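You operate a simulated robot arm through the tools that you are given. There is no shell and no other tool. Be economical: measure what you need, move in short steps, check, and stop when the job is done.

You are at the controls of a simulated two-armed robot. One attempt, no reset.

JOB
Run the table at 40 Hz with the steel sensor in the black ring and the meter on.
Fine: afterwards switch the meter off and put the sensor back in the black cup.

The check looks at the end state, three seconds after you hand in, the way a careful person would. Anything else that was tipped, shoved, dropped, spilled or broken makes it a failure.

ROBOT AND FRAMES
Two 6-joint arms with two-finger parallel grippers on one trunk, on a base that drives. Base frame: it is fixed to the floor where the robot stands at the start and does not move with it; the origin is under the middle of the robot, x ahead of it, y to its left, z up; the surface under the hand at the start is at about z = 80. Lengths are in cm, angles in rad, forces in N, time in s.
The left shoulder is at the start at [-4.9, 17.7, 87], the right one opposite. With the tool pointing down near the work surface each hand reaches from about 10 to 76 cm from the robot's upright axis, wherever it stands, measured 20 degrees to its own side. Places, roughly: black ring [50, 0, 110]; frequency dial [40, 10, 90]; inside of the black cup [80, -50, 80]; level dial [40, 0, 90]; meter switch [80, -50, 90]; red lever four [80, -20, 130]; red lever one [40, 10, 120]; red lever three [40, -20, 130]; red lever two [70, 10, 120]; table switch [40, 20, 90]. Payload 1.57 kg a hand.
Tool frame (each hand has its own): the origin (TCP) lies between the finger pads and is the grasp point; the fingertips stand 3 cm ahead of it; z points along the fingers, y is the line along which they close. Largest opening 8 cm; finger width 1.7, thickness 1.2; the body of the gripper, 4 by 8.2 cm, starts 8 cm behind the TCP.
Orientation is that of the tool frame in the base frame, as [roll, pitch, yaw] about the fixed x, y, z axes, in that order (R = Rz(yaw) Ry(pitch) Rx(roll)). With the fingers straight down and closing along the base's y, the tool's x points along the base's -x, its y along +y and its z along -z.

CONTROLS
- The arms move only by the tool apply_moves. It takes "left_series", "right_series" or both (then of equal length, played together; a hand with none holds still); each is a list of rows, each a list of 3 entries, a list of its own where there are three numbers: the opening, from 0 (shut) to 1 (fully open), then the shift along the tool's x, y, z in cm, then the turn, a rotation vector about the tool's x, y, z in rad. In form: [[gripper, [tx, ty, tz], [wx, wy, wz]], ...]. A call has 1 to 12 rows; each row is the pose to reach, as a shift and turn from the pose commanded when the call began, along the tool's axes at that moment. A row lasts 0.2 s, in which the tool goes at most 5 cm and 0.15 rad; a call with a longer step from one row to the next is refused whole, and so is a gripper value outside its range. Where a pose cannot be reached the arm comes as near as it can. A force on the tool above 40 N (or 10 N above the force at the start of the call, whichever is more), or a blocked arm, ends the call early, and 0.2 s more pass. Each finger travels about 7.2 cm/s and halts on what it meets, pressing with about 29 N; the grip force reading is that of the motor and also rises with nothing between the fingers. The clock runs only during rows and for 0.2 s after the last one: add rows that repeat a pose to give the fingers time. It gives the time, the measured TCP pose, the force on the tool (base axes), the opening and the grip force at its end, in the units of the frame above (readings bear some noise), with the torque about the TCP (base axes, N m) and any sound that the robot's microphone picked up, and new pictures: "show" is both (left out), scene, wrist or none (wrist: the cameras of the hands that moved).
- Cameras (640 x 400 px; columns grow to the right, rows downward): "scene" is now at [3.2, -3.49, 160.21]; the picture's right is [-0.42, -0.91, 0.00], its down [-0.62, 0.28, -0.73] and it looks along [0.66, -0.30, -0.68] (base axes); focal length 260 px, centre (320, 200). "left" rides on the left gripper at [7.2, 0.7, -12.2] in its tool frame; the picture's right is [-0.09, 1.00, 0.00], its down [-0.84, -0.08, -0.54] and it looks along [-0.54, -0.05, 0.84] (tool axes); focal length 238 px, centre (320, 200). "right" rides on the right gripper at [7.2, -0.7, -12.2] in its tool frame; the picture's right is [0.09, 1.00, 0.00], its down [-0.84, 0.08, -0.54] and it looks along [-0.54, 0.05, 0.84] (tool axes); focal length 238 px, centre (320, 200). There is no depth. A picture from a camera that has moved, and an enlarged one, comes with that camera's place and axes in the base frame and with its lens.
- raise_lower(by): slides the trunk up (or, below 0, down) by that many cm; the arms and the scene camera ride with it, the base frame stays. It gives what a move gives, with no picture.
- roll_base(legs): drives the robot by 1 to 6 legs, each [ahead, left, turn to the left] in cm, cm and rad, along the robot's own axes; the way and the turn of a leg run together, so that a leg with both is an arc; at most 150 cm and 3.142 rad a leg. The arms and the cameras ride along, it lands a little off, and it stops where it bumps. It gives what a move gives, and a new picture of the scene camera.
- turn_head(pan, tilt): turns the head with the scene camera to pan (to the left, within 2.496 rad either way) and tilt (down, from -0.506 to 1.204), counted from straight ahead of the robot. It gives what a move gives, and a new picture of the scene camera.
- close_up(camera, box): a new picture of the part [left, top, right, bottom] of that camera's present view, enlarged. The clock stands still meanwhile.
- sign_off(): hands the job in; it is judged then, once.

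Work in short steps. Places have to be worked out from the pictures, the camera data and where the tool is seen: move nearer, look again, correct. Check each grasp and each placing, and mend what went wrong. You have 120 turns and 260 pictures in all, those below and enlarged ones among them. Open the grippers and draw the arms clear of the work before you hand the job in, unless the task says otherwise; then end with one line.

The tools are called after "Emit:" by a JSON object that holds its "method" and its "body". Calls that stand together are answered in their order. apply_moves: Moves the arms, as the interface text tells. Its arguments: {"type":"object","properties":{"left_series":{"type":"array","items":{"type":"array"}},"right_series":{"type":"array","items":{"type":"array"}},"show":{"type":"string","enum":["both","scene","wrist","none"]}},"required":[]} The other tools are called the same way: raise_lower (by) slides the trunk up or down; roll_base (legs) drives the base; turn_head (pan, tilt) turns the head that bears the scene camera; close_up (camera, box) takes an enlarged picture of a part of a camera's view; sign_off () hands the job in.

At the start:

```text
t: 0.0
left_tcp_pos: [41.4, 1.67, 133.2]
left_tool_rot: [-3.141, 0.0, 3.141]
left_contact_force: [0.7, -0.2, -0.1]
left_ft_torque: [-0.01, 0.0, 0.01]
left_finger_gap: 8.0
left_grip_force: 0.0
right_tcp_pos: [35.65, -31.67, 135.69]
right_tool_rot: [-3.138, -0.001, 3.14]
right_contact_force: [-0.6, 0.0, -0.6]
right_ft_torque: [0.0, 0.01, 0.02]
right_finger_gap: 8.02
right_grip_force: 0.0
trunk travel left (down, up): [-31.0, 1.7]
robot x, y, heading: [-0.3, -0.19, 0.001]
head pan, tilt: [-0.429, 0.754]
```

scene: 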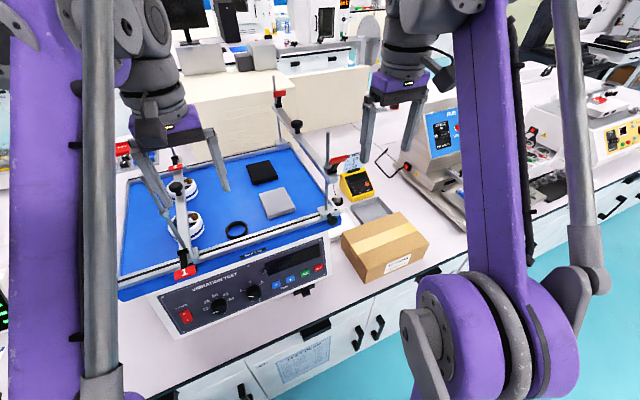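
right: 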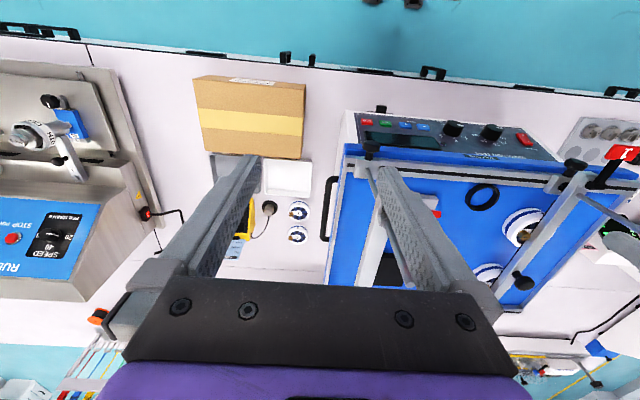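
left: 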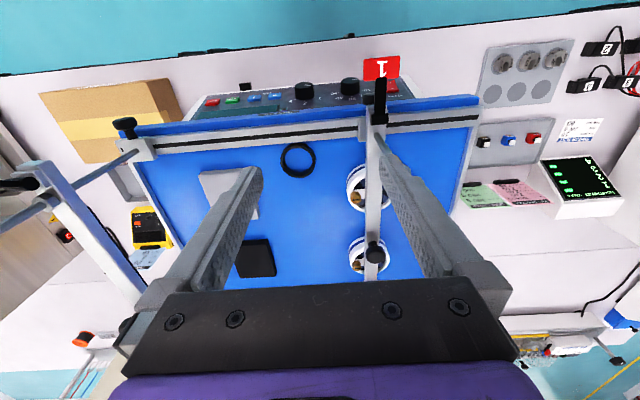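

The table, panel, meter and clamp bars are in view. I take close-ups to read the labels and find the sensor.

Emit:
{"method": "close_up", "body": {"camera": "scene", "box": [110, 230, 350, 380]}}

Emit:
{"method": "close_up", "body": {"camera": "scene", "box": [310, 140, 470, 240]}}

Emit:
{"method": "close_up", "body": {"camera": "left", "box": [440, 20, 640, 220]}}

Emit:
{"method": "close_up", "body": {"camera": "right", "box": [190, 140, 350, 260]}}

```text
2.67 times, centred on (230, 305) of scene
camera zoom: at [3.2, -3.49, 160.21], right [-0.42, -0.91, 0.0], down [-0.62, 0.28, -0.73], along [0.66, -0.3, -0.68], focal length 694 px, centre (560, -80)
```

zoom: 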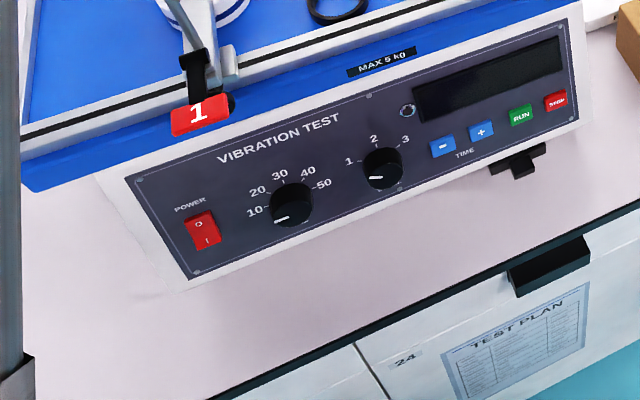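

```text
4.00 times, centred on (390, 190) of scene
camera zoom: at [3.2, -3.49, 160.21], right [-0.42, -0.91, 0.0], down [-0.62, 0.28, -0.73], along [0.66, -0.3, -0.68], focal length 1040 px, centre (40, 240)
```

zoom: 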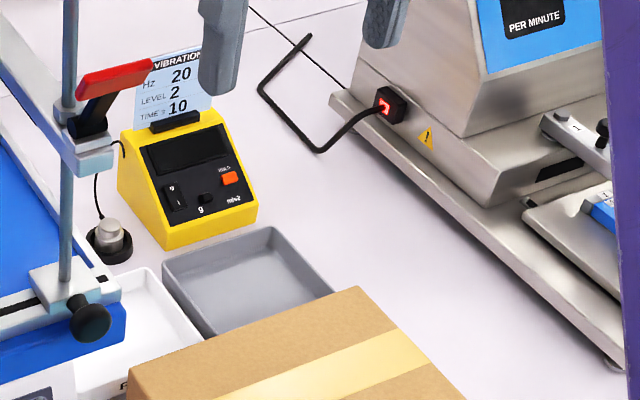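

```text
2.00 times, centred on (540, 120) of left
camera zoom: at [34.25, 2.36, 145.42], right [0.09, 1.0, 0.0], down [0.84, -0.08, 0.54], along [0.54, -0.05, -0.84], focal length 477 px, centre (-120, 360)
```

zoom: 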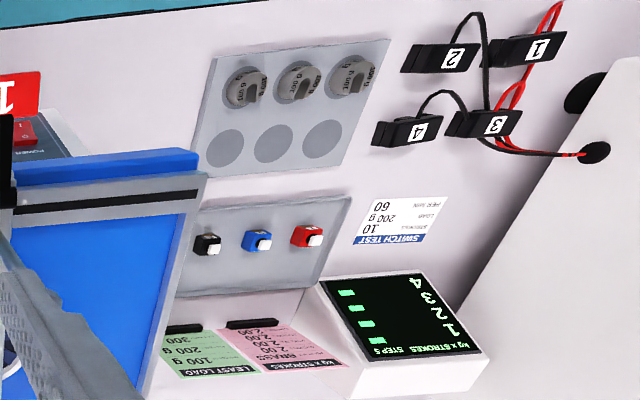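

```text
3.33 times, centred on (270, 200) of right
camera zoom: at [28.45, -32.22, 147.78], right [-0.09, 1.0, 0.0], down [0.84, 0.08, 0.54], along [0.54, 0.05, -0.84], focal length 794 px, centre (487, 200)
```

zoom: 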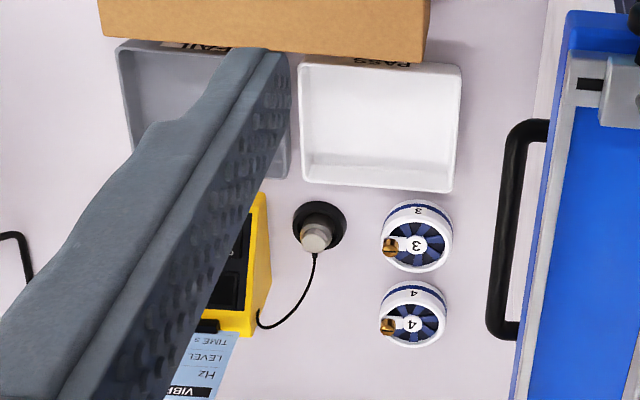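

Emit:
{"method": "close_up", "body": {"camera": "scene", "box": [110, 130, 350, 280]}}

Emit:
{"method": "close_up", "body": {"camera": "scene", "box": [230, 80, 390, 230]}}

Emit:
{"method": "close_up", "body": {"camera": "scene", "box": [270, 330, 350, 390]}}

Emit:
{"method": "close_up", "body": {"camera": "left", "box": [100, 60, 500, 300]}}

```text
2.67 times, centred on (230, 205) of scene
camera zoom: at [3.2, -3.49, 160.21], right [-0.42, -0.91, 0.0], down [-0.62, 0.28, -0.73], along [0.66, -0.3, -0.68], focal length 694 px, centre (560, 187)
```

zoom: 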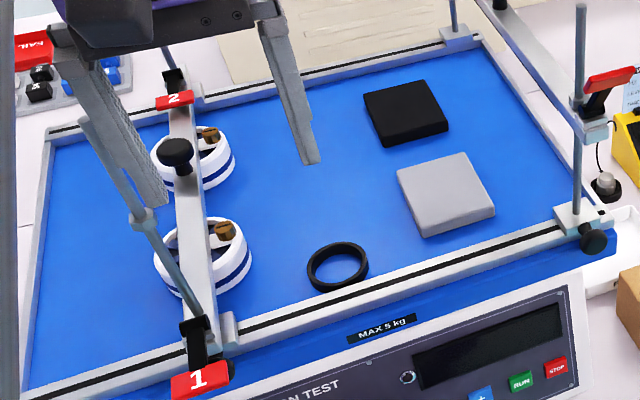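

```text
2.67 times, centred on (310, 155) of scene
camera zoom: at [3.2, -3.49, 160.21], right [-0.42, -0.91, 0.0], down [-0.62, 0.28, -0.73], along [0.66, -0.3, -0.68], focal length 694 px, centre (347, 320)
```

zoom: 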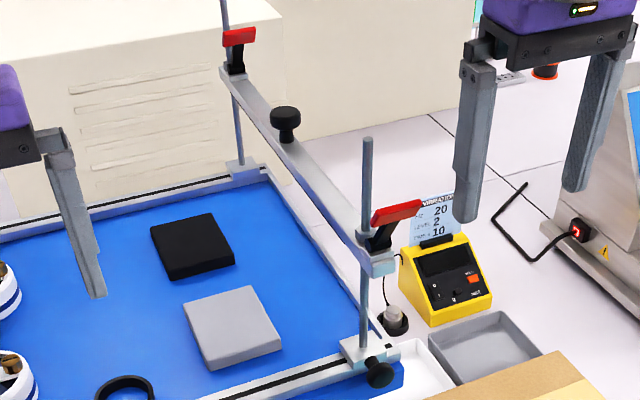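

```text
6.67 times, centred on (310, 360) of scene
camera zoom: at [3.2, -3.49, 160.21], right [-0.42, -0.91, 0.0], down [-0.62, 0.28, -0.73], along [0.66, -0.3, -0.68], focal length 1734 px, centre (387, -867)
```

zoom: 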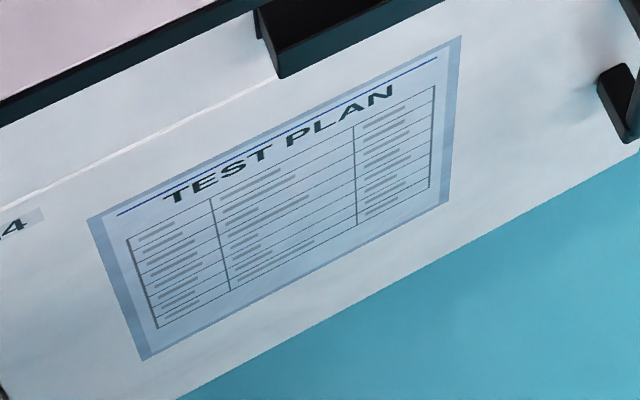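

```text
1.60 times, centred on (300, 180) of left
camera zoom: at [34.25, 2.36, 145.42], right [0.09, 1.0, 0.0], down [0.84, -0.08, 0.54], along [0.54, -0.05, -0.84], focal length 381 px, centre (352, 232)
```

zoom: 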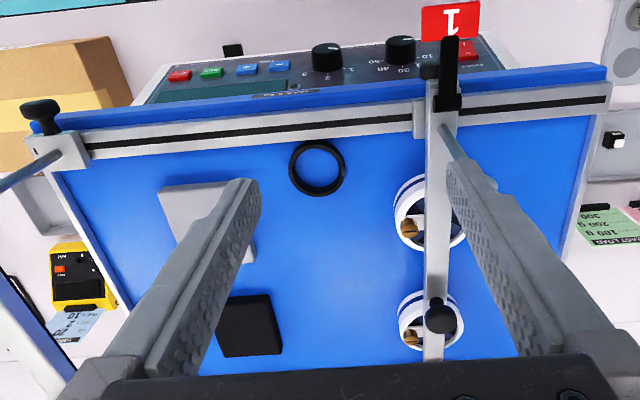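

Emit:
{"method": "close_up", "body": {"camera": "scene", "box": [165, 275, 295, 335]}}

Emit:
{"method": "close_up", "body": {"camera": "scene", "box": [330, 150, 380, 210]}}

Emit:
{"method": "close_up", "body": {"camera": "left", "box": [190, 50, 430, 200]}}

Emit:
{"method": "close_up", "body": {"camera": "scene", "box": [160, 130, 220, 290]}}

```text
4.92 times, centred on (230, 305) of scene
camera zoom: at [3.2, -3.49, 160.21], right [-0.42, -0.91, 0.0], down [-0.62, 0.28, -0.73], along [0.66, -0.3, -0.68], focal length 1281 px, centre (763, -317)
```

zoom: 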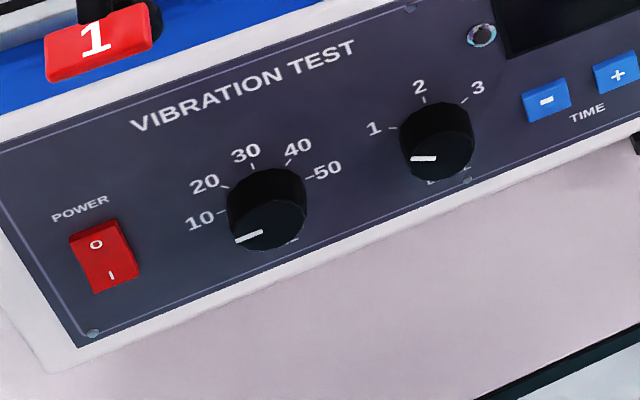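

```text
6.67 times, centred on (355, 180) of scene
camera zoom: at [3.2, -3.49, 160.21], right [-0.42, -0.91, 0.0], down [-0.62, 0.28, -0.73], along [0.66, -0.3, -0.68], focal length 1734 px, centre (87, 333)
```

zoom: 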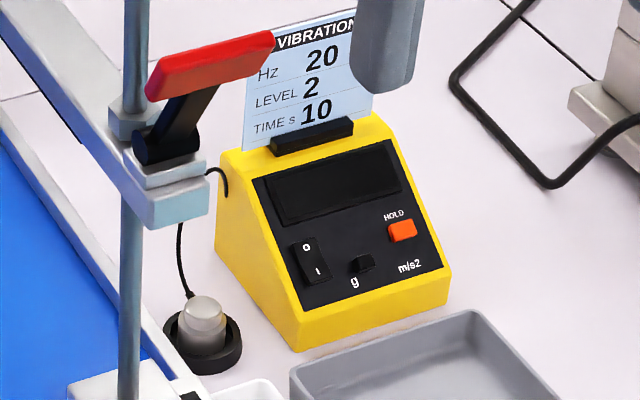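

```text
2.67 times, centred on (310, 125) of left
camera zoom: at [34.25, 2.36, 145.42], right [0.09, 1.0, 0.0], down [0.84, -0.08, 0.54], along [0.54, -0.05, -0.84], focal length 636 px, centre (347, 400)
```

zoom: 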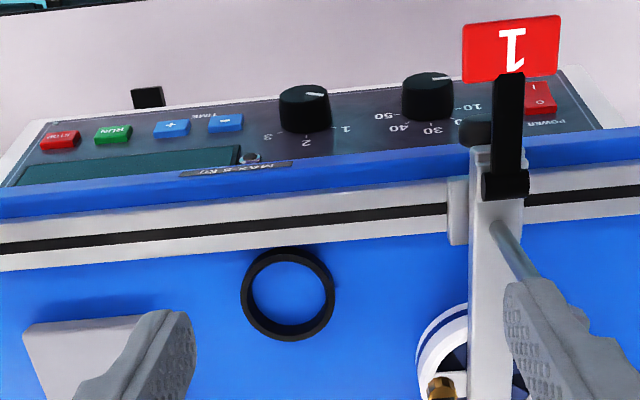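

```text
2.50 times, centred on (190, 210) of scene
camera zoom: at [3.2, -3.49, 160.21], right [-0.42, -0.91, 0.0], down [-0.62, 0.28, -0.73], along [0.66, -0.3, -0.68], focal length 650 px, centre (645, 175)
```

zoom: 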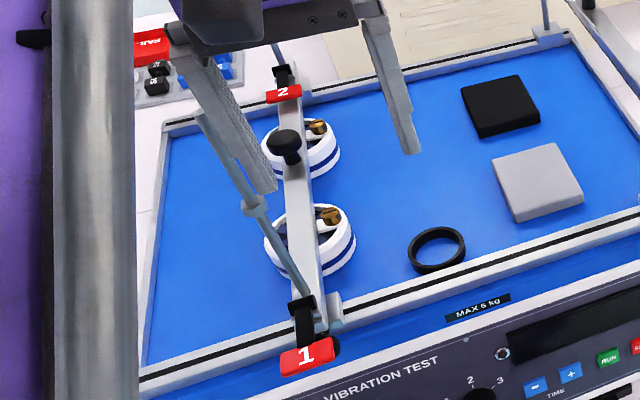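

The knobs triangulate to about freq (41, 7.6, 95), level (41, -1.4, 95), power (42, 15.6, 95), and the ring to (47.5, -2, 113). I back the base off to free the arms and see better.

Emit:
{"method": "roll_base", "body": {"legs": [[-25, 0, 0]]}}

Emit:
{"method": "turn_head", "body": {"pan": 0.1, "tilt": 0.75}}

```text
t: 1.9
left_tcp_pos: [15.99, 1.71, 133.24]
left_tool_rot: [3.141, 0.0, -3.138]
left_contact_force: [0.8, 0.5, 0.1]
left_ft_torque: [-0.01, -0.03, 0.01]
left_finger_gap: 7.99
left_grip_force: 0.0
right_tcp_pos: [10.4, -31.69, 135.61]
right_tool_rot: [-3.14, -0.001, -3.142]
right_contact_force: [-0.4, 0.1, -0.4]
right_ft_torque: [0.05, 0.0, 0.01]
right_finger_gap: 7.99
right_grip_force: 0.1
trunk travel left (down, up): [-31.0, 1.7]
robot x, y, heading: [-25.61, -0.03, -0.001]
head pan, tilt: [-0.429, 0.754]
camera scene: at [-22.17, -3.51, 160.23], right [-0.41, -0.91, 0.0], down [-0.62, 0.28, -0.73], along [0.66, -0.3, -0.69], focal length 260 px, centre (320, 200)
```

scene: 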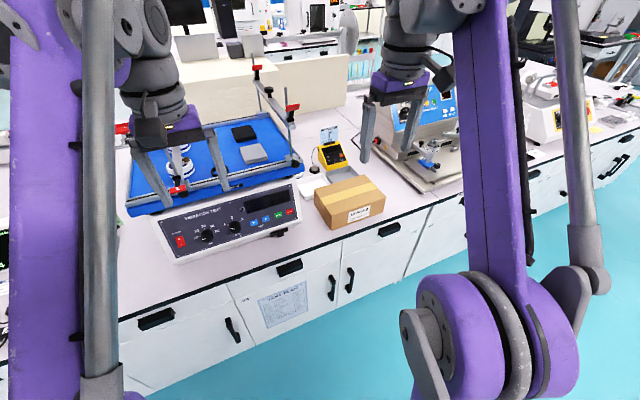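

```text
t: 2.8
left_tcp_pos: [15.87, 1.81, 133.15]
left_tool_rot: [3.141, 0.0, -3.14]
left_contact_force: [-0.2, -0.3, 0.1]
left_ft_torque: [-0.01, 0.0, -0.02]
left_finger_gap: 7.98
left_grip_force: 0.1
right_tcp_pos: [10.39, -31.74, 135.66]
right_tool_rot: [-3.14, 0.001, 3.141]
right_contact_force: [0.4, -0.2, 0.0]
right_ft_torque: [0.0, -0.01, 0.02]
right_finger_gap: 7.99
right_grip_force: 0.0
trunk travel left (down, up): [-31.0, 1.7]
robot x, y, heading: [-25.41, 0.41, 0.006]
head pan, tilt: [0.099, 0.75]
camera scene: at [-21.51, 0.75, 160.24], right [0.1, -0.99, 0.0], down [-0.68, -0.07, -0.73], along [0.73, 0.07, -0.68], focal length 260 px, centre (320, 200)
```

scene: 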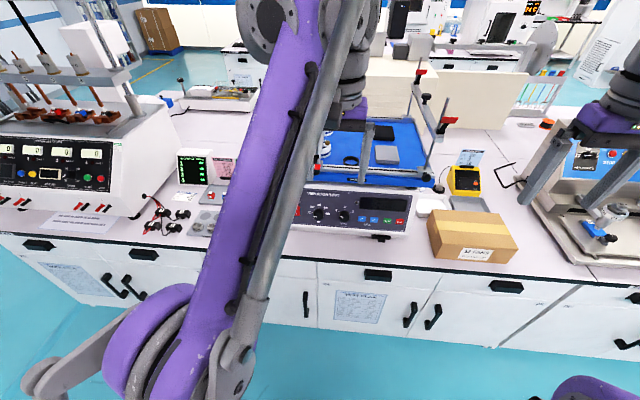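

I pitch the left hand forward and lower it before the panel, to see the knobs close and measure the panel's tilt.

Emit:
{"method": "apply_moves", "body": {"left_series": [[1, [-0.5, 0.3, 3], [0, -0.1, 0]], [1, [-1, 0.6, 6], [0, -0.2, 0]], [1, [-1.5, 0.9, 9], [0, -0.3, 0]], [1, [-2, 1.2, 12], [0, -0.4, 0]], [1, [-2.5, 1.5, 15], [0, -0.5, 0]], [1, [-3, 1.8, 18], [0, -0.6, 0]], [1, [-3.5, 2.1, 21], [0, -0.7, 0]], [1, [-4, 2.4, 24], [0, -0.8, 0]], [1, [-4.5, 2.7, 27], [0, -0.9, 0]], [1, [-5, 3, 30], [0, -1.0, 0]], [1, [-5.5, 3, 32], [0, -1.1, 0]], [1, [-6, 3, 34], [0, -1.2, 0]]]}}

```text
t: 5.4
left_tcp_pos: [21.95, 4.72, 99.13]
left_tool_rot: [3.14, 1.201, 3.141]
left_contact_force: [-0.1, -0.8, -0.1]
left_ft_torque: [0.01, 0.02, -0.01]
left_finger_gap: 8.01
left_grip_force: 0.1
right_tcp_pos: [10.48, -31.65, 135.56]
right_tool_rot: [-3.139, -0.001, -3.141]
right_contact_force: [-0.2, -0.2, -0.6]
right_ft_torque: [0.01, 0.02, 0.03]
right_finger_gap: 8.03
right_grip_force: 0.0
trunk travel left (down, up): [-31.0, 1.7]
robot x, y, heading: [-25.42, 0.29, 0.006]
head pan, tilt: [0.099, 0.75]
camera scene: at [-21.43, 0.72, 160.24], right [0.1, -0.99, 0.0], down [-0.68, -0.07, -0.73], along [0.73, 0.07, -0.68], focal length 260 px, centre (320, 200)
camera left: at [8.06, 5.36, 96.91], right [0.03, 1.0, 0.09], down [-0.2, -0.08, 0.98], along [0.98, -0.05, 0.2], focal length 238 px, centre (320, 200)
```

scene: 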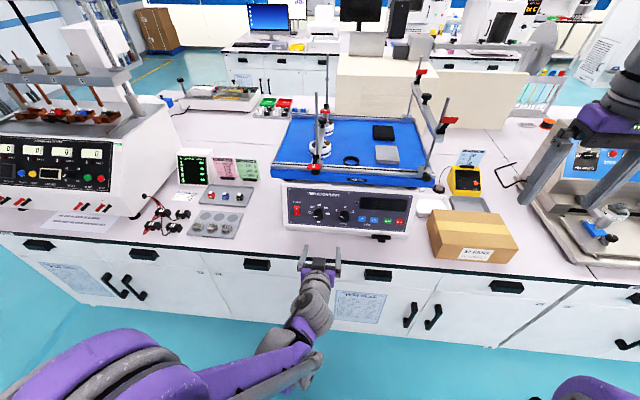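
left: 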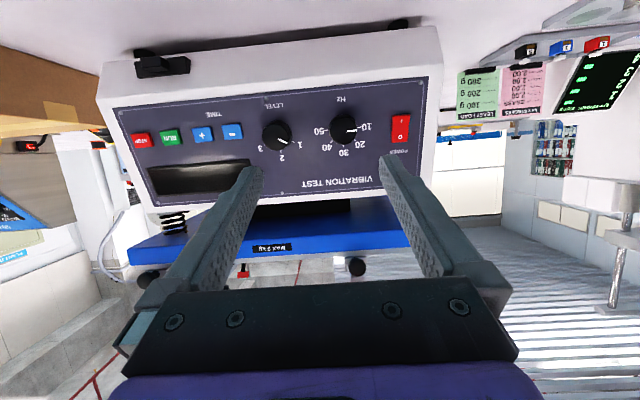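

Emit:
{"method": "close_up", "body": {"camera": "scene", "box": [265, 90, 475, 240]}}

Emit:
{"method": "close_up", "body": {"camera": "left", "box": [90, 20, 450, 245]}}

```text
2.67 times, centred on (370, 165) of scene
camera zoom: at [-21.43, 0.72, 160.24], right [0.1, -0.99, 0.0], down [-0.68, -0.07, -0.73], along [0.73, 0.07, -0.68], focal length 694 px, centre (187, 293)
```

zoom: 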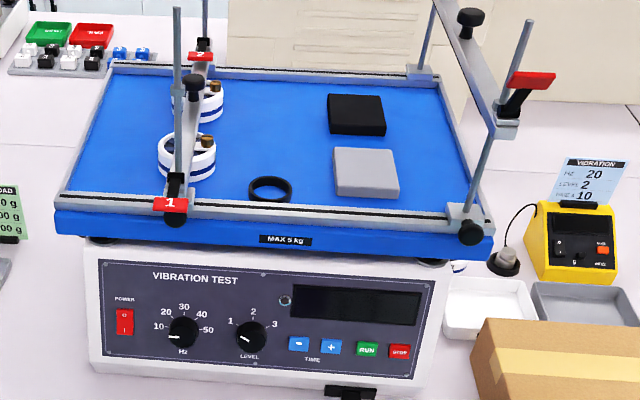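

```text
1.78 times, centred on (270, 132) of left
camera zoom: at [8.06, 5.36, 96.91], right [0.03, 1.0, 0.09], down [-0.2, -0.08, 0.98], along [0.98, -0.05, 0.2], focal length 424 px, centre (409, 320)
```

zoom: 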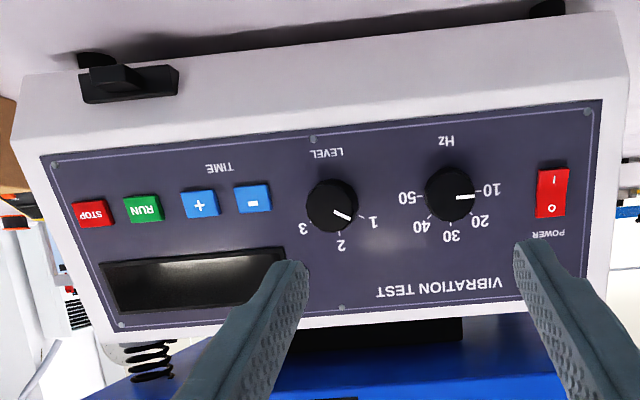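

Panel tilts about 14° from vertical; frequency now reads 10, level 1. I check the levers' states before moving on.

Emit:
{"method": "close_up", "body": {"camera": "scene", "box": [395, 55, 485, 205]}}

Emit:
{"method": "close_up", "body": {"camera": "scene", "box": [300, 90, 360, 185]}}

Emit:
{"method": "close_up", "body": {"camera": "right", "box": [0, 0, 640, 400]}}

```text
2.67 times, centred on (440, 130) of scene
camera zoom: at [-21.43, 0.72, 160.24], right [0.1, -0.99, 0.0], down [-0.68, -0.07, -0.73], along [0.73, 0.07, -0.68], focal length 694 px, centre (0, 387)
```

zoom: 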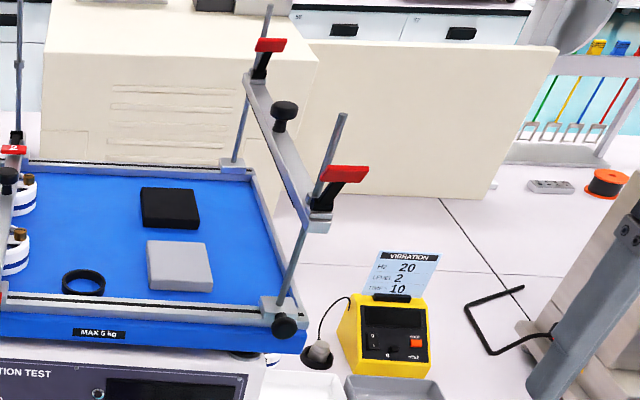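

```text
4.21 times, centred on (330, 138) of scene
camera zoom: at [-21.43, 0.72, 160.24], right [0.1, -0.99, 0.0], down [-0.68, -0.07, -0.73], along [0.73, 0.07, -0.68], focal length 1095 px, centre (278, 463)
```

zoom: 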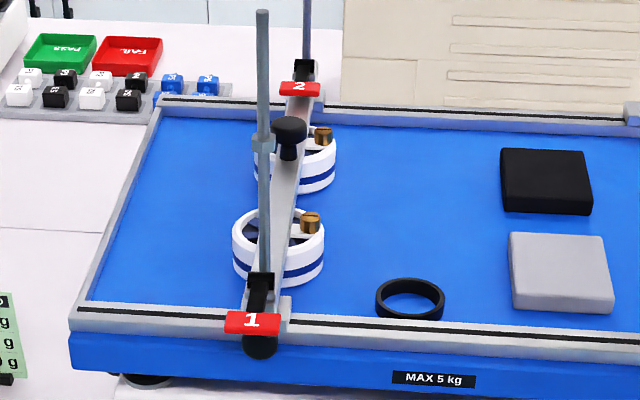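

```text
1.00 times, centred on (320, 200) of right (not enlarged: the box is as wide or as high as the picture)
camera zoom: at [3.16, -32.23, 147.75], right [-0.09, 1.0, 0.0], down [0.84, 0.08, 0.54], along [0.54, 0.05, -0.84], focal length 238 px, centre (320, 200)
```

zoom: 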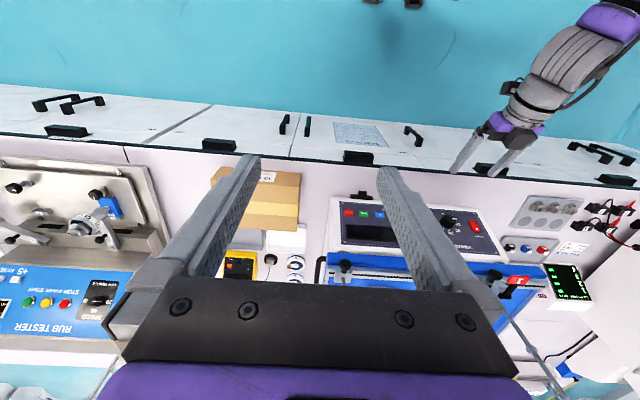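

Levers 1 and 2 are closed on the fans; bar 2 is parked with nothing under it. I bring the left hand in front of the frequency dial, square to the panel.

Emit:
{"method": "apply_moves", "body": {"left_series": [[1, [-0.3, 1, 3], [0, -0.06, 0]], [1, [-0.7, 2, 6], [0, -0.13, 0]], [1, [-1.03, 2.83, 8.45], [0, -0.13, 0]], [1, [-1.03, 2.83, 8.45], [0, -0.13, 0]]]}}

```text
t: 6.4
left_tcp_pos: [30.05, 7.5, 97.06]
left_tool_rot: [3.139, 1.33, 3.14]
left_contact_force: [0.5, -0.2, -0.3]
left_ft_torque: [-0.02, 0.02, 0.0]
left_finger_gap: 8.0
left_grip_force: 0.1
right_tcp_pos: [10.28, -31.64, 135.66]
right_tool_rot: [-3.139, 0.001, -3.141]
right_contact_force: [0.5, 0.7, -0.1]
right_ft_torque: [-0.01, 0.0, 0.02]
right_finger_gap: 8.01
right_grip_force: 0.1
trunk travel left (down, up): [-31.0, 1.7]
robot x, y, heading: [-25.31, 0.15, 0.001]
head pan, tilt: [0.099, 0.75]
camera scene: at [-21.56, 0.74, 160.24], right [0.1, -0.99, 0.0], down [-0.68, -0.07, -0.73], along [0.73, 0.07, -0.68], focal length 260 px, centre (320, 200)
camera left: at [16.64, 8.22, 93.08], right [0.02, 1.0, 0.09], down [-0.33, -0.08, 0.94], along [0.94, -0.05, 0.32], focal length 238 px, centre (320, 200)
```

scene: 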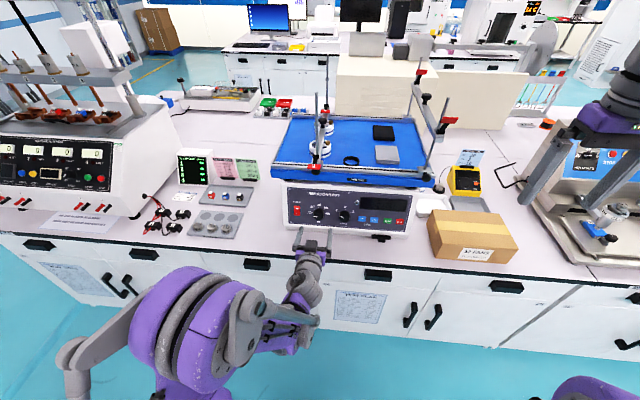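
left: 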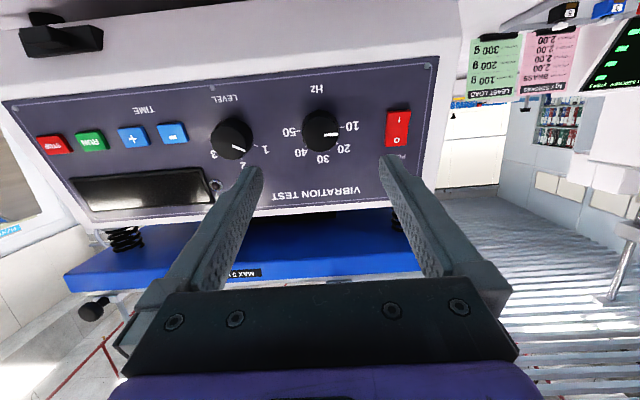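

Knob axis refined to about y 7.65, base z 93.7. I pre-roll the hand by -1.2 rad so that one grip can cover the 135° clockwise turn.

Emit:
{"method": "apply_moves", "body": {"left_series": [[1, [0.3, 0.15, 0.1], [0, 0, -0.15]], [1, [0.3, 0.15, 0.1], [0, 0, -0.3]], [1, [0.3, 0.15, 0.1], [0, 0, -0.45]], [1, [0.3, 0.15, 0.1], [0, 0, -0.6]], [1, [0.3, 0.15, 0.1], [0, 0, -0.75]], [1, [0.3, 0.15, 0.1], [0, 0, -0.9]], [1, [0.3, 0.15, 0.1], [0, 0, -1.05]], [1, [0.3, 0.15, 0.1], [0, 0, -1.18]], [1, [0.3, 0.15, 0.1], [0, 0, -1.18]]], "show": "both"}}

```text
t: 8.4
left_tcp_pos: [30.05, 7.74, 96.8]
left_tool_rot: [-1.832, 0.379, -1.669]
left_contact_force: [0.7, 0.3, 0.0]
left_ft_torque: [0.03, 0.0, -0.01]
left_finger_gap: 7.99
left_grip_force: 0.0
right_tcp_pos: [10.34, -31.56, 135.68]
right_tool_rot: [-3.14, 0.001, -3.141]
right_contact_force: [-0.5, 1.2, 0.8]
right_ft_torque: [0.01, 0.02, -0.01]
right_finger_gap: 7.99
right_grip_force: 0.1
trunk travel left (down, up): [-31.0, 1.7]
robot x, y, heading: [-25.2, -0.0, 0.007]
head pan, tilt: [0.099, 0.75]
camera scene: at [-21.54, 0.76, 160.24], right [0.1, -0.99, 0.0], down [-0.68, -0.07, -0.73], along [0.73, 0.07, -0.68], focal length 260 px, centre (320, 200)
camera left: at [17.57, 1.29, 96.49], right [-0.21, 0.46, -0.86], down [-0.43, 0.74, 0.51], along [0.88, 0.48, 0.04], focal length 238 px, centre (320, 200)
```

scene: 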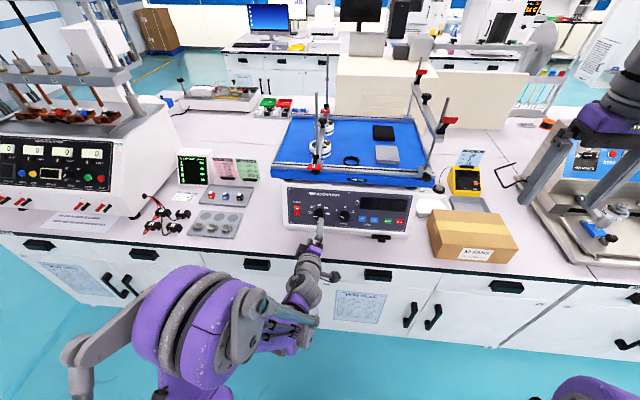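
left: 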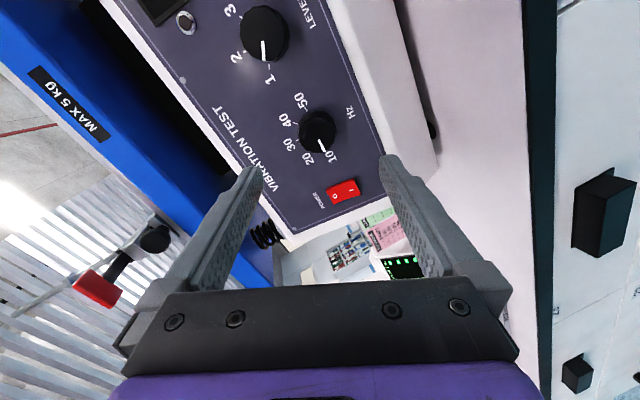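

Aligned; I advance 8 cm so the fingers straddle the knob, still open, and look.

Emit:
{"method": "apply_moves", "body": {"left_series": [[1, [0.35, 0.07, 3], [0, 0, 0]], [1, [0.35, 0.07, 5.5], [0, 0, 0]], [1, [0.35, 0.07, 7], [0, 0, 0]], [1, [0.35, 0.07, 8.1], [0, 0, 0]]]}}

```text
t: 9.4
left_tcp_pos: [37.96, 7.68, 94.53]
left_tool_rot: [-1.832, 0.379, -1.668]
left_contact_force: [0.1, -0.6, 0.1]
left_ft_torque: [0.05, 0.02, 0.02]
left_finger_gap: 8.0
left_grip_force: 0.0
right_tcp_pos: [10.33, -31.59, 135.64]
right_tool_rot: [-3.139, -0.001, 3.14]
right_contact_force: [0.1, 0.4, -0.4]
right_ft_torque: [-0.02, -0.01, 0.0]
right_finger_gap: 8.0
right_grip_force: 0.2
trunk travel left (down, up): [-31.0, 1.7]
robot x, y, heading: [-25.41, -0.06, 0.002]
head pan, tilt: [0.099, 0.75]
camera scene: at [-21.5, 0.76, 160.24], right [0.1, -0.99, 0.0], down [-0.68, -0.07, -0.73], along [0.73, 0.07, -0.68], focal length 260 px, centre (320, 200)
camera left: at [25.43, 1.14, 94.11], right [-0.21, 0.46, -0.86], down [-0.43, 0.74, 0.51], along [0.88, 0.48, 0.04], focal length 238 px, centre (320, 200)
```

scene: 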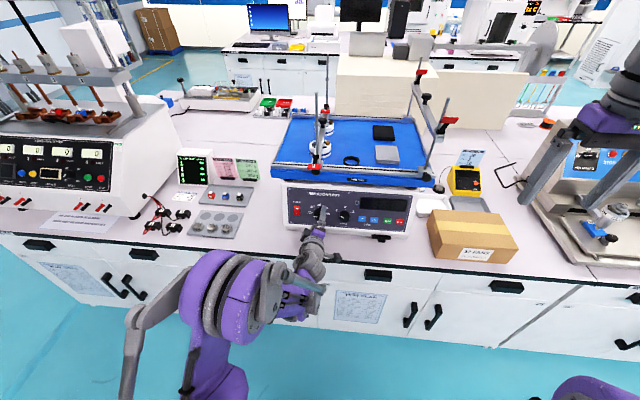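
left: 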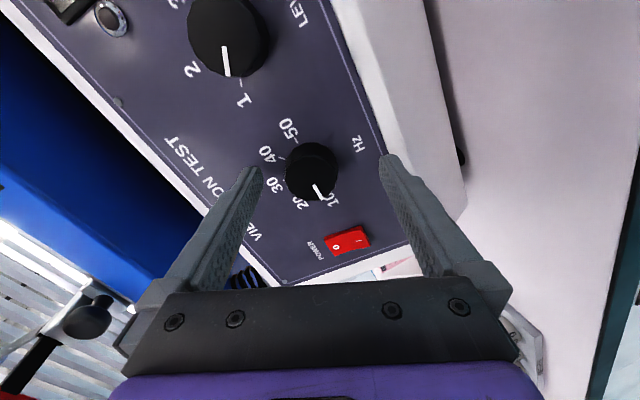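

The knob's cap seems only just between the fingertips; I advance slowly 1 cm more.

Emit:
{"method": "apply_moves", "body": {"left_series": [[1, [0, 0, 0.3], [0, 0, 0]], [1, [0, 0, 0.6], [0, 0, 0]], [1, [0, 0, 0.9], [0, 0, 0]], [1, [0, 0, 1.1], [0, 0, 0]]], "show": "wrist"}}

```text
t: 10.4
left_tcp_pos: [38.86, 7.62, 94.31]
left_tool_rot: [-1.831, 0.378, -1.668]
left_contact_force: [-0.5, 0.0, -0.4]
left_ft_torque: [-0.01, -0.03, -0.03]
left_finger_gap: 8.0
left_grip_force: 0.2
right_tcp_pos: [10.35, -31.48, 135.64]
right_tool_rot: [-3.14, -0.001, 3.141]
right_contact_force: [-0.4, 0.0, -0.6]
right_ft_torque: [-0.03, 0.02, -0.01]
right_finger_gap: 8.0
right_grip_force: 0.0
trunk travel left (down, up): [-31.0, 1.7]
robot x, y, heading: [-24.96, 0.25, 0.001]
head pan, tilt: [0.099, 0.75]
camera left: at [26.4, 1.1, 93.94], right [-0.21, 0.46, -0.86], down [-0.43, 0.74, 0.51], along [0.88, 0.48, 0.04], focal length 238 px, centre (320, 200)
```

left: 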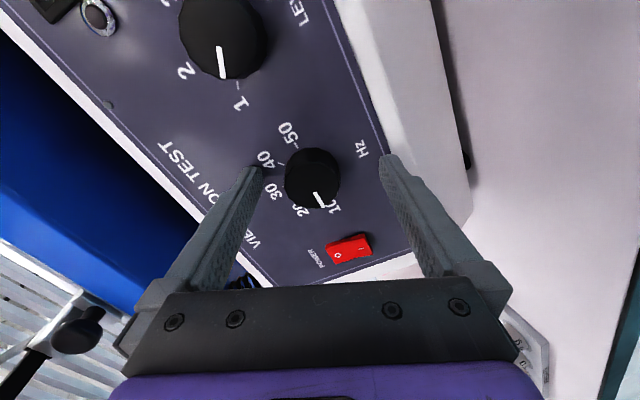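

No contact yet and the cap overlaps the tips by ~1.4 cm. I centre by 0.4 cm and close on the knob.

Emit:
{"method": "apply_moves", "body": {"left_series": [[1, [0, -0.4, 0], [0, 0, 0]], [0.55, [0, -0.4, 0], [0, 0, 0]], [0.35, [0, -0.4, 0], [0, 0, 0]], [0.35, [0, -0.4, 0], [0, 0, 0]], [0.3, [0, -0.4, 0], [0, 0, 0]], [0.3, [0, -0.4, 0], [0, 0, 0]]], "show": "wrist"}}

```text
t: 11.8
left_tcp_pos: [39.11, 7.11, 94.7]
left_tool_rot: [-1.829, 0.38, -1.668]
left_contact_force: [13.8, -4.2, 21.7]
left_ft_torque: [0.02, -0.62, -0.43]
left_finger_gap: 3.68
left_grip_force: 43.2
right_tcp_pos: [10.34, -31.78, 135.57]
right_tool_rot: [-3.141, 0.001, 3.141]
right_contact_force: [-0.2, -0.6, 0.4]
right_ft_torque: [-0.03, -0.02, -0.02]
right_finger_gap: 8.0
right_grip_force: 0.0
trunk travel left (down, up): [-31.0, 1.7]
robot x, y, heading: [-25.41, -0.39, 0.0]
head pan, tilt: [0.099, 0.75]
camera left: at [26.52, 0.85, 94.39], right [-0.21, 0.47, -0.86], down [-0.43, 0.74, 0.51], along [0.88, 0.48, 0.05], focal length 238 px, centre (320, 200)
```

left: 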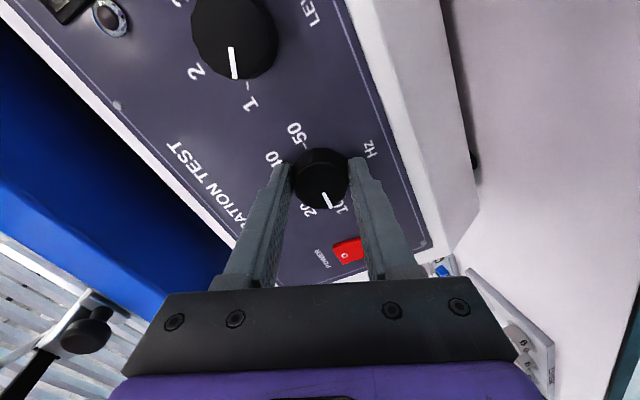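

Gripped at 3.68 cm with some side load; I relax it by shifting 0.4 cm further the way it is pushed, then start turning clockwise.

Emit:
{"method": "apply_moves", "body": {"left_series": [[0.3, [0, -0.4, 0], [0, 0, 0]], [0.3, [0, -0.4, 0], [0, 0, 0.12]], [0.3, [0, -0.4, 0], [0, 0, 0.24]], [0.3, [0, -0.4, 0], [0, 0, 0.36]]], "show": "wrist"}}

```text
t: 12.7
left_tcp_pos: [39.1, 7.25, 94.7]
left_tool_rot: [-1.883, 0.647, -1.755]
left_contact_force: [-12.4, -2.1, -27.8]
left_ft_torque: [-0.18, 1.02, -0.48]
left_finger_gap: 3.72
left_grip_force: 42.9
right_tcp_pos: [10.4, -31.45, 135.62]
right_tool_rot: [-3.14, 0.0, -3.138]
right_contact_force: [-0.1, -0.4, -0.1]
right_ft_torque: [0.0, 0.01, 0.05]
right_finger_gap: 8.01
right_grip_force: 0.1
trunk travel left (down, up): [-31.0, 1.7]
robot x, y, heading: [-25.48, -0.15, 0.003]
head pan, tilt: [0.099, 0.75]
stopped in row 4 (left hand): the force on the tool passed its limit at 42 N (the readings are from after the stop); the commanded pose is now the measured one
camera left: at [26.15, 1.95, 92.88], right [-0.18, 0.69, -0.7], down [-0.39, 0.6, 0.7], along [0.9, 0.4, 0.16], focal length 238 px, centre (320, 200)
```

left: 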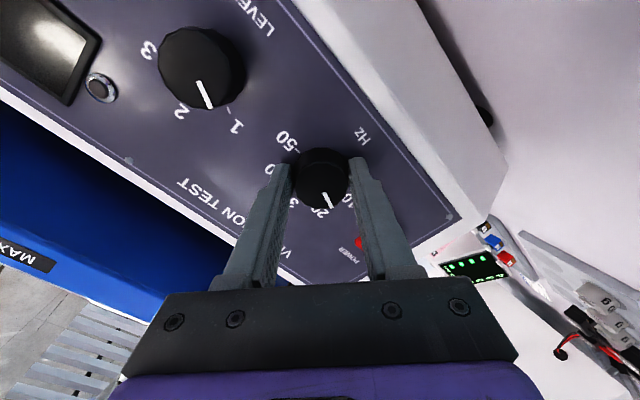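

The knob follows. I ease 0.15 cm back and continue turning in smaller steps.

Emit:
{"method": "apply_moves", "body": {"left_series": [[0.3, [0, 0.15, 0], [0, 0, 0]], [0.3, [0, 0.15, 0], [0, 0, 0.1]], [0.3, [0, 0.15, 0], [0, 0, 0.2]], [0.3, [0, 0.15, 0], [0, 0, 0.3]]], "show": "none"}}

```text
t: 13.7
left_tcp_pos: [39.21, 7.63, 94.88]
left_tool_rot: [-1.986, 0.933, -1.902]
left_contact_force: [-8.8, 3.1, -7.7]
left_ft_torque: [0.07, 0.15, 0.33]
left_finger_gap: 3.7
left_grip_force: 14.3
right_tcp_pos: [10.3, -31.54, 135.74]
right_tool_rot: [-3.14, 0.001, 3.142]
right_contact_force: [0.2, -0.3, -0.4]
right_ft_torque: [-0.05, 0.02, 0.0]
right_finger_gap: 8.02
right_grip_force: 0.1
trunk travel left (down, up): [-31.0, 1.7]
robot x, y, heading: [-25.55, -0.16, 0.001]
head pan, tilt: [0.099, 0.75]
```

Emit:
{"method": "apply_moves", "body": {"left_series": [[0.2, [0, 0, 0], [0, 0, 0.1]], [0.2, [0, 0, 0], [0, 0, 0.2]], [0.2, [0, 0, 0], [0, 0, 0.3]], [0.2, [0, 0, 0], [0, 0, 0.4]], [0.2, [0, 0, 0], [0, 0, 0.5]]], "show": "wrist"}}

```text
t: 14.9
left_tcp_pos: [39.09, 7.72, 94.78]
left_tool_rot: [-2.765, 1.308, -2.747]
left_contact_force: [12.4, 17.6, 21.3]
left_ft_torque: [0.13, -1.31, 0.44]
left_finger_gap: 3.67
left_grip_force: 42.9
right_tcp_pos: [10.3, -31.37, 135.72]
right_tool_rot: [-3.138, 0.001, -3.14]
right_contact_force: [0.4, -0.3, -0.8]
right_ft_torque: [0.01, -0.03, 0.03]
right_finger_gap: 7.99
right_grip_force: 0.1
trunk travel left (down, up): [-31.0, 1.7]
robot x, y, heading: [-25.51, 0.22, 0.001]
head pan, tilt: [0.099, 0.75]
camera left: at [25.64, 7.45, 90.91], right [-0.01, 1.0, -0.01], down [-0.32, 0.0, 0.95], along [0.95, 0.01, 0.32], focal length 238 px, centre (320, 200)
```

left: 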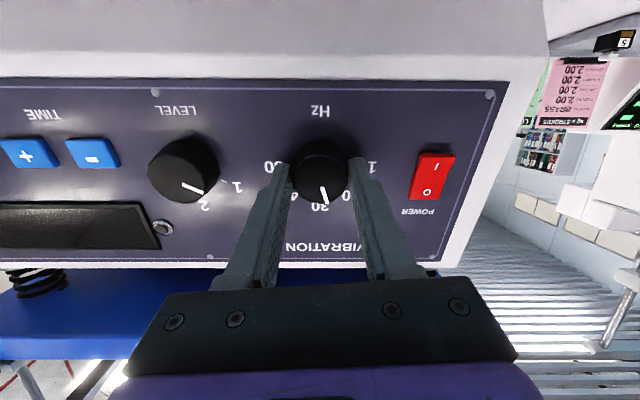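

Pointer is now between 20 and 30, turning well. I ease the side force and continue by 0.7 rad.

Emit:
{"method": "apply_moves", "body": {"left_series": [[0.2, [-0.15, 0.1, 0], [0, 0, 0]], [0.2, [-0.15, 0.1, 0], [0, 0, 0.1]], [0.2, [-0.15, 0.1, 0], [0, 0, 0.2]], [0.2, [-0.15, 0.1, 0], [0, 0, 0.3]], [0.2, [-0.15, 0.1, 0], [0, 0, 0.4]], [0.2, [-0.15, 0.1, 0], [0, 0, 0.5]], [0.2, [-0.15, 0.1, 0], [0, 0, 0.6]], [0.2, [-0.15, 0.1, 0], [0, 0, 0.7]]], "show": "wrist"}}

```text
t: 16.7
left_tcp_pos: [39.04, 7.6, 94.82]
left_tool_rot: [1.987, 0.929, 1.916]
left_contact_force: [5.4, 10.6, 9.2]
left_ft_torque: [0.24, 0.25, 0.77]
left_finger_gap: 3.66
left_grip_force: 43.2
right_tcp_pos: [10.28, -31.52, 135.52]
right_tool_rot: [-3.14, 0.0, -3.139]
right_contact_force: [0.0, 0.2, 0.0]
right_ft_torque: [0.0, 0.03, -0.02]
right_finger_gap: 7.99
right_grip_force: 0.1
trunk travel left (down, up): [-31.0, 1.7]
robot x, y, heading: [-25.5, 0.19, 0.003]
head pan, tilt: [0.099, 0.75]
camera left: at [25.98, 12.1, 92.55], right [0.15, 0.77, 0.62], down [-0.37, -0.54, 0.76], along [0.92, -0.34, 0.2], focal length 238 px, centre (320, 200)
```

left: 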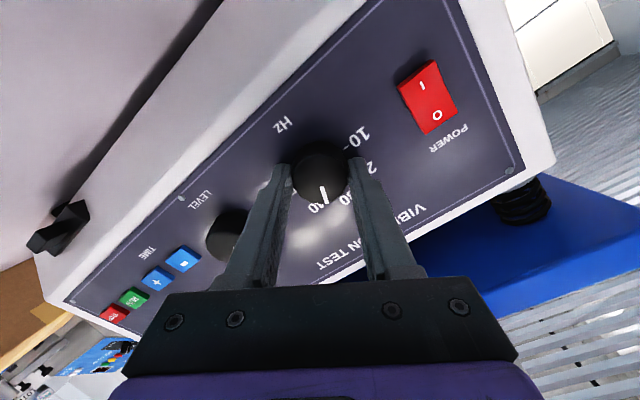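

Emit:
{"method": "close_up", "body": {"camera": "left", "box": [250, 110, 410, 230]}}

Emit:
{"method": "close_up", "body": {"camera": "scene", "box": [280, 180, 380, 240]}}

```text
3.33 times, centred on (330, 170) of left
camera zoom: at [25.98, 12.1, 92.55], right [0.15, 0.77, 0.62], down [-0.37, -0.54, 0.76], along [0.92, -0.34, 0.2], focal length 794 px, centre (287, 300)
```

zoom: 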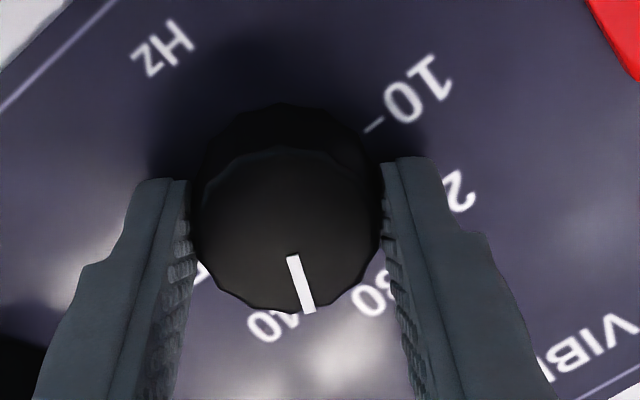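

```text
6.40 times, centred on (330, 210) of scene
camera zoom: at [-21.59, 0.91, 160.24], right [0.1, -0.99, 0.0], down [-0.68, -0.07, -0.73], along [0.73, 0.07, -0.68], focal length 1665 px, centre (256, 136)
```

zoom: 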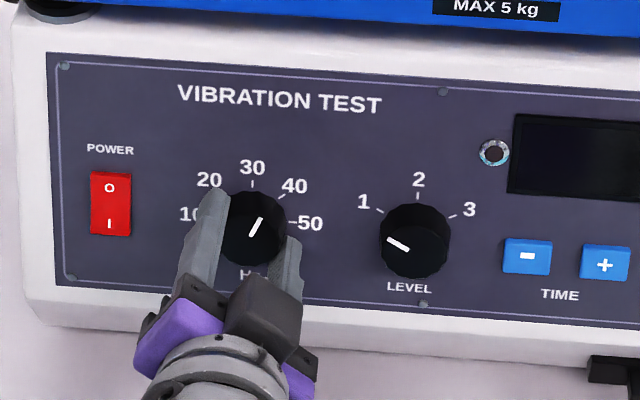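

Pointer stands at about 56° where the 40 tick is about 42–45°. I turn 0.22 rad more.

Emit:
{"method": "apply_moves", "body": {"left_series": [[0.2, [0, 0, 0], [0, 0, 0.08]], [0.2, [0, 0, 0], [0, 0, 0.16]], [0.2, [0, 0, 0], [0, 0, 0.22]], [0.2, [0, 0, 0], [0, 0, 0.22]]], "show": "none"}}

Emit:
{"method": "close_up", "body": {"camera": "scene", "box": [280, 180, 380, 240]}}

```text
t: 17.7
left_tcp_pos: [39.02, 7.6, 95.02]
left_tool_rot: [1.897, 0.722, 1.795]
left_contact_force: [8.2, 9.8, 21.1]
left_ft_torque: [0.19, -0.36, 0.68]
left_finger_gap: 3.66
left_grip_force: 42.9
right_tcp_pos: [10.08, -31.59, 135.62]
right_tool_rot: [-3.139, 0.002, -3.139]
right_contact_force: [-0.6, 0.0, 0.6]
right_ft_torque: [0.02, 0.0, 0.01]
right_finger_gap: 8.02
right_grip_force: 0.1
trunk travel left (down, up): [-31.0, 1.7]
robot x, y, heading: [-25.49, 0.2, 0.002]
head pan, tilt: [0.099, 0.75]
```

```text
6.40 times, centred on (330, 210) of scene
camera zoom: at [-21.7, 0.87, 160.25], right [0.1, -0.99, 0.0], down [-0.68, -0.07, -0.73], along [0.73, 0.07, -0.68], focal length 1665 px, centre (256, 136)
```

zoom: 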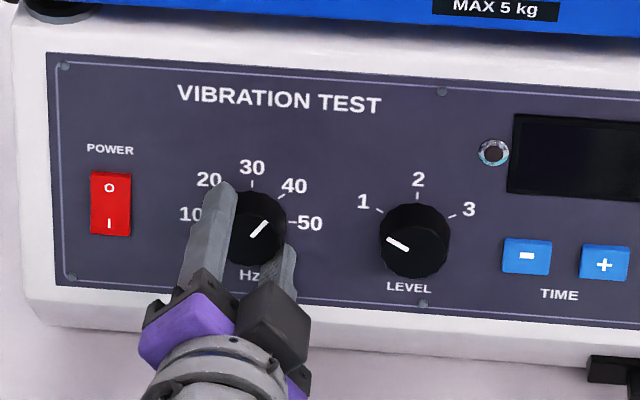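

Pointer is now at ~43°, on the 40 mark. I release and back off to check.

Emit:
{"method": "apply_moves", "body": {"left_series": [[0.55, [0, 0, 0], [0, 0, 0]], [0.8, [0, 0, 0], [0, 0, 0]], [0.9, [0, 0, 0], [0, 0, 0]], [0.9, [0, 0, -2], [0, 0, 0]], [0.9, [0, 0, -5], [0, 0, 0]], [0.9, [0, 0, -8], [0, 0, 0]], [0.9, [0, 0, -11], [0, 0, 0]]], "show": "wrist"}}

Emit:
{"method": "close_up", "body": {"camera": "scene", "box": [280, 180, 380, 240]}}

Emit:
{"method": "close_up", "body": {"camera": "left", "box": [220, 60, 420, 200]}}

```text
t: 19.3
left_tcp_pos: [28.14, 7.7, 97.53]
left_tool_rot: [1.899, 0.721, 1.8]
left_contact_force: [-0.4, 0.0, 1.1]
left_ft_torque: [-0.01, 0.0, 0.02]
left_finger_gap: 7.21
left_grip_force: 0.0
right_tcp_pos: [10.09, -31.66, 135.65]
right_tool_rot: [-3.14, 0.002, -3.14]
right_contact_force: [-0.6, 0.0, -0.8]
right_ft_torque: [-0.01, 0.0, -0.02]
right_finger_gap: 8.0
right_grip_force: 0.0
trunk travel left (down, up): [-31.0, 1.7]
robot x, y, heading: [-25.56, -0.11, 0.002]
head pan, tilt: [0.099, 0.75]
camera left: at [15.35, 13.18, 96.34], right [0.19, 0.61, 0.77], down [-0.4, -0.67, 0.63], along [0.9, -0.42, 0.12], focal length 238 px, centre (320, 200)
```

left: 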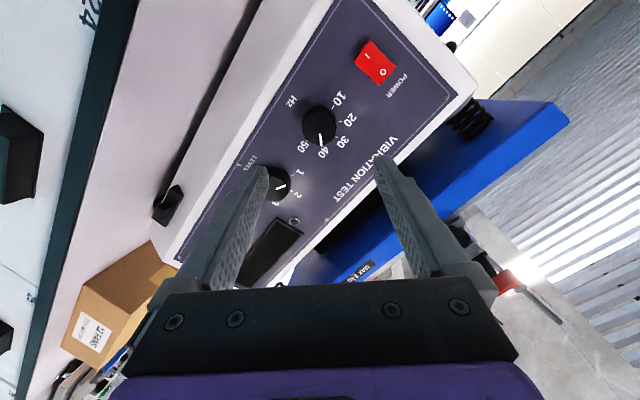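

```text
6.40 times, centred on (330, 210) of scene
camera zoom: at [-21.69, 0.77, 160.24], right [0.1, -0.99, 0.0], down [-0.68, -0.07, -0.73], along [0.73, 0.07, -0.68], focal length 1665 px, centre (256, 136)
```

zoom: 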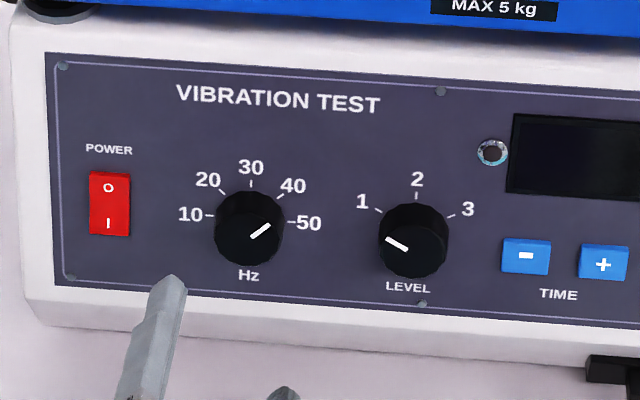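

```text
2.86 times, centred on (320, 130) of left
camera zoom: at [15.35, 13.18, 96.34], right [0.19, 0.61, 0.77], down [-0.4, -0.67, 0.63], along [0.9, -0.42, 0.12], focal length 681 px, centre (320, 400)
```

zoom: 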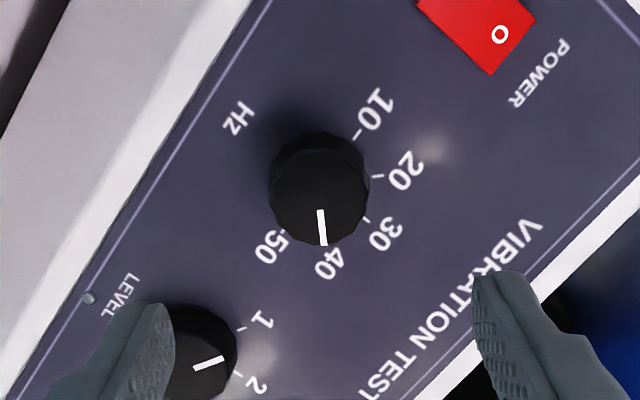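

After release the pointer sits within a few degrees of 40. Next, with the left hand closed and rolled back, I go in front of the lower "I" half of the power rocker.

Emit:
{"method": "apply_moves", "body": {"left_series": [[0.6, [1.2, 1, 0.5], [0, 0, -0.14]], [0.3, [2.4, 2, 1], [0, 0, -0.28]], [0, [3.6, 3, 2], [0, 0, -0.42]], [0, [4.8, 4, 3], [0, 0, -0.56]], [0, [5.98, 4.88, 4], [0, 0, -0.7]], [0, [5.98, 4.88, 5.5], [0, 0, -0.823]], [0, [5.98, 4.88, 6.5], [0, 0, -0.823]], [0, [5.98, 4.88, 6.5], [0, 0, -0.823]]]}}

```text
t: 21.1
left_tcp_pos: [34.69, 15.05, 95.42]
left_tool_rot: [-3.134, 1.326, -3.126]
left_contact_force: [0.1, 0.0, 0.9]
left_ft_torque: [-0.02, 0.01, -0.04]
left_finger_gap: 0.01
left_grip_force: 21.4
right_tcp_pos: [10.31, -31.6, 135.58]
right_tool_rot: [-3.141, 0.0, -3.14]
right_contact_force: [-0.1, -0.6, -0.6]
right_ft_torque: [-0.01, 0.0, 0.03]
right_finger_gap: 8.0
right_grip_force: 0.1
trunk travel left (down, up): [-31.0, 1.7]
robot x, y, heading: [-25.48, -0.2, 0.003]
head pan, tilt: [0.099, 0.75]
camera scene: at [-21.6, 0.76, 160.24], right [0.1, -0.99, 0.0], down [-0.68, -0.07, -0.73], along [0.73, 0.07, -0.68], focal length 260 px, centre (320, 200)
camera left: at [21.2, 15.58, 91.54], right [0.01, 1.0, 0.09], down [-0.32, -0.08, 0.94], along [0.95, -0.04, 0.32], focal length 238 px, centre (320, 200)
```

scene: 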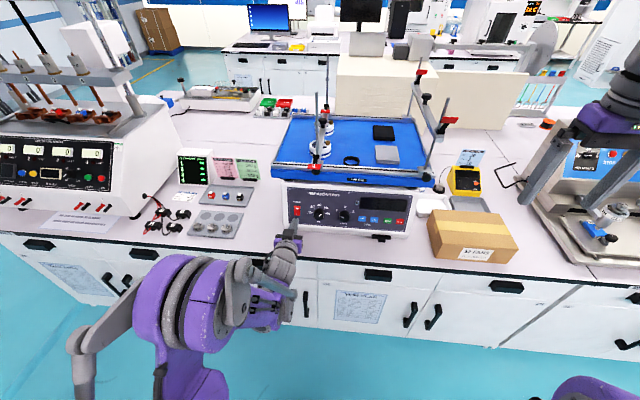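
left: 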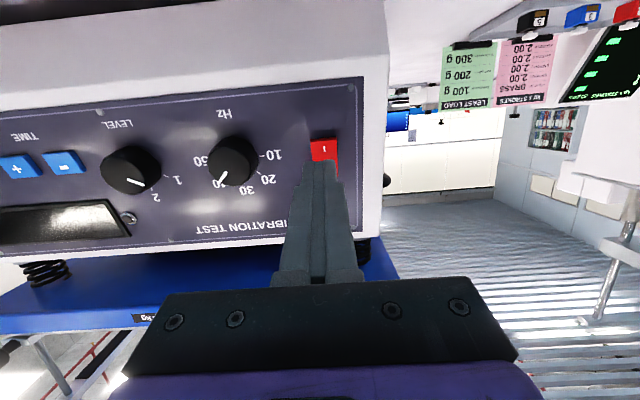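

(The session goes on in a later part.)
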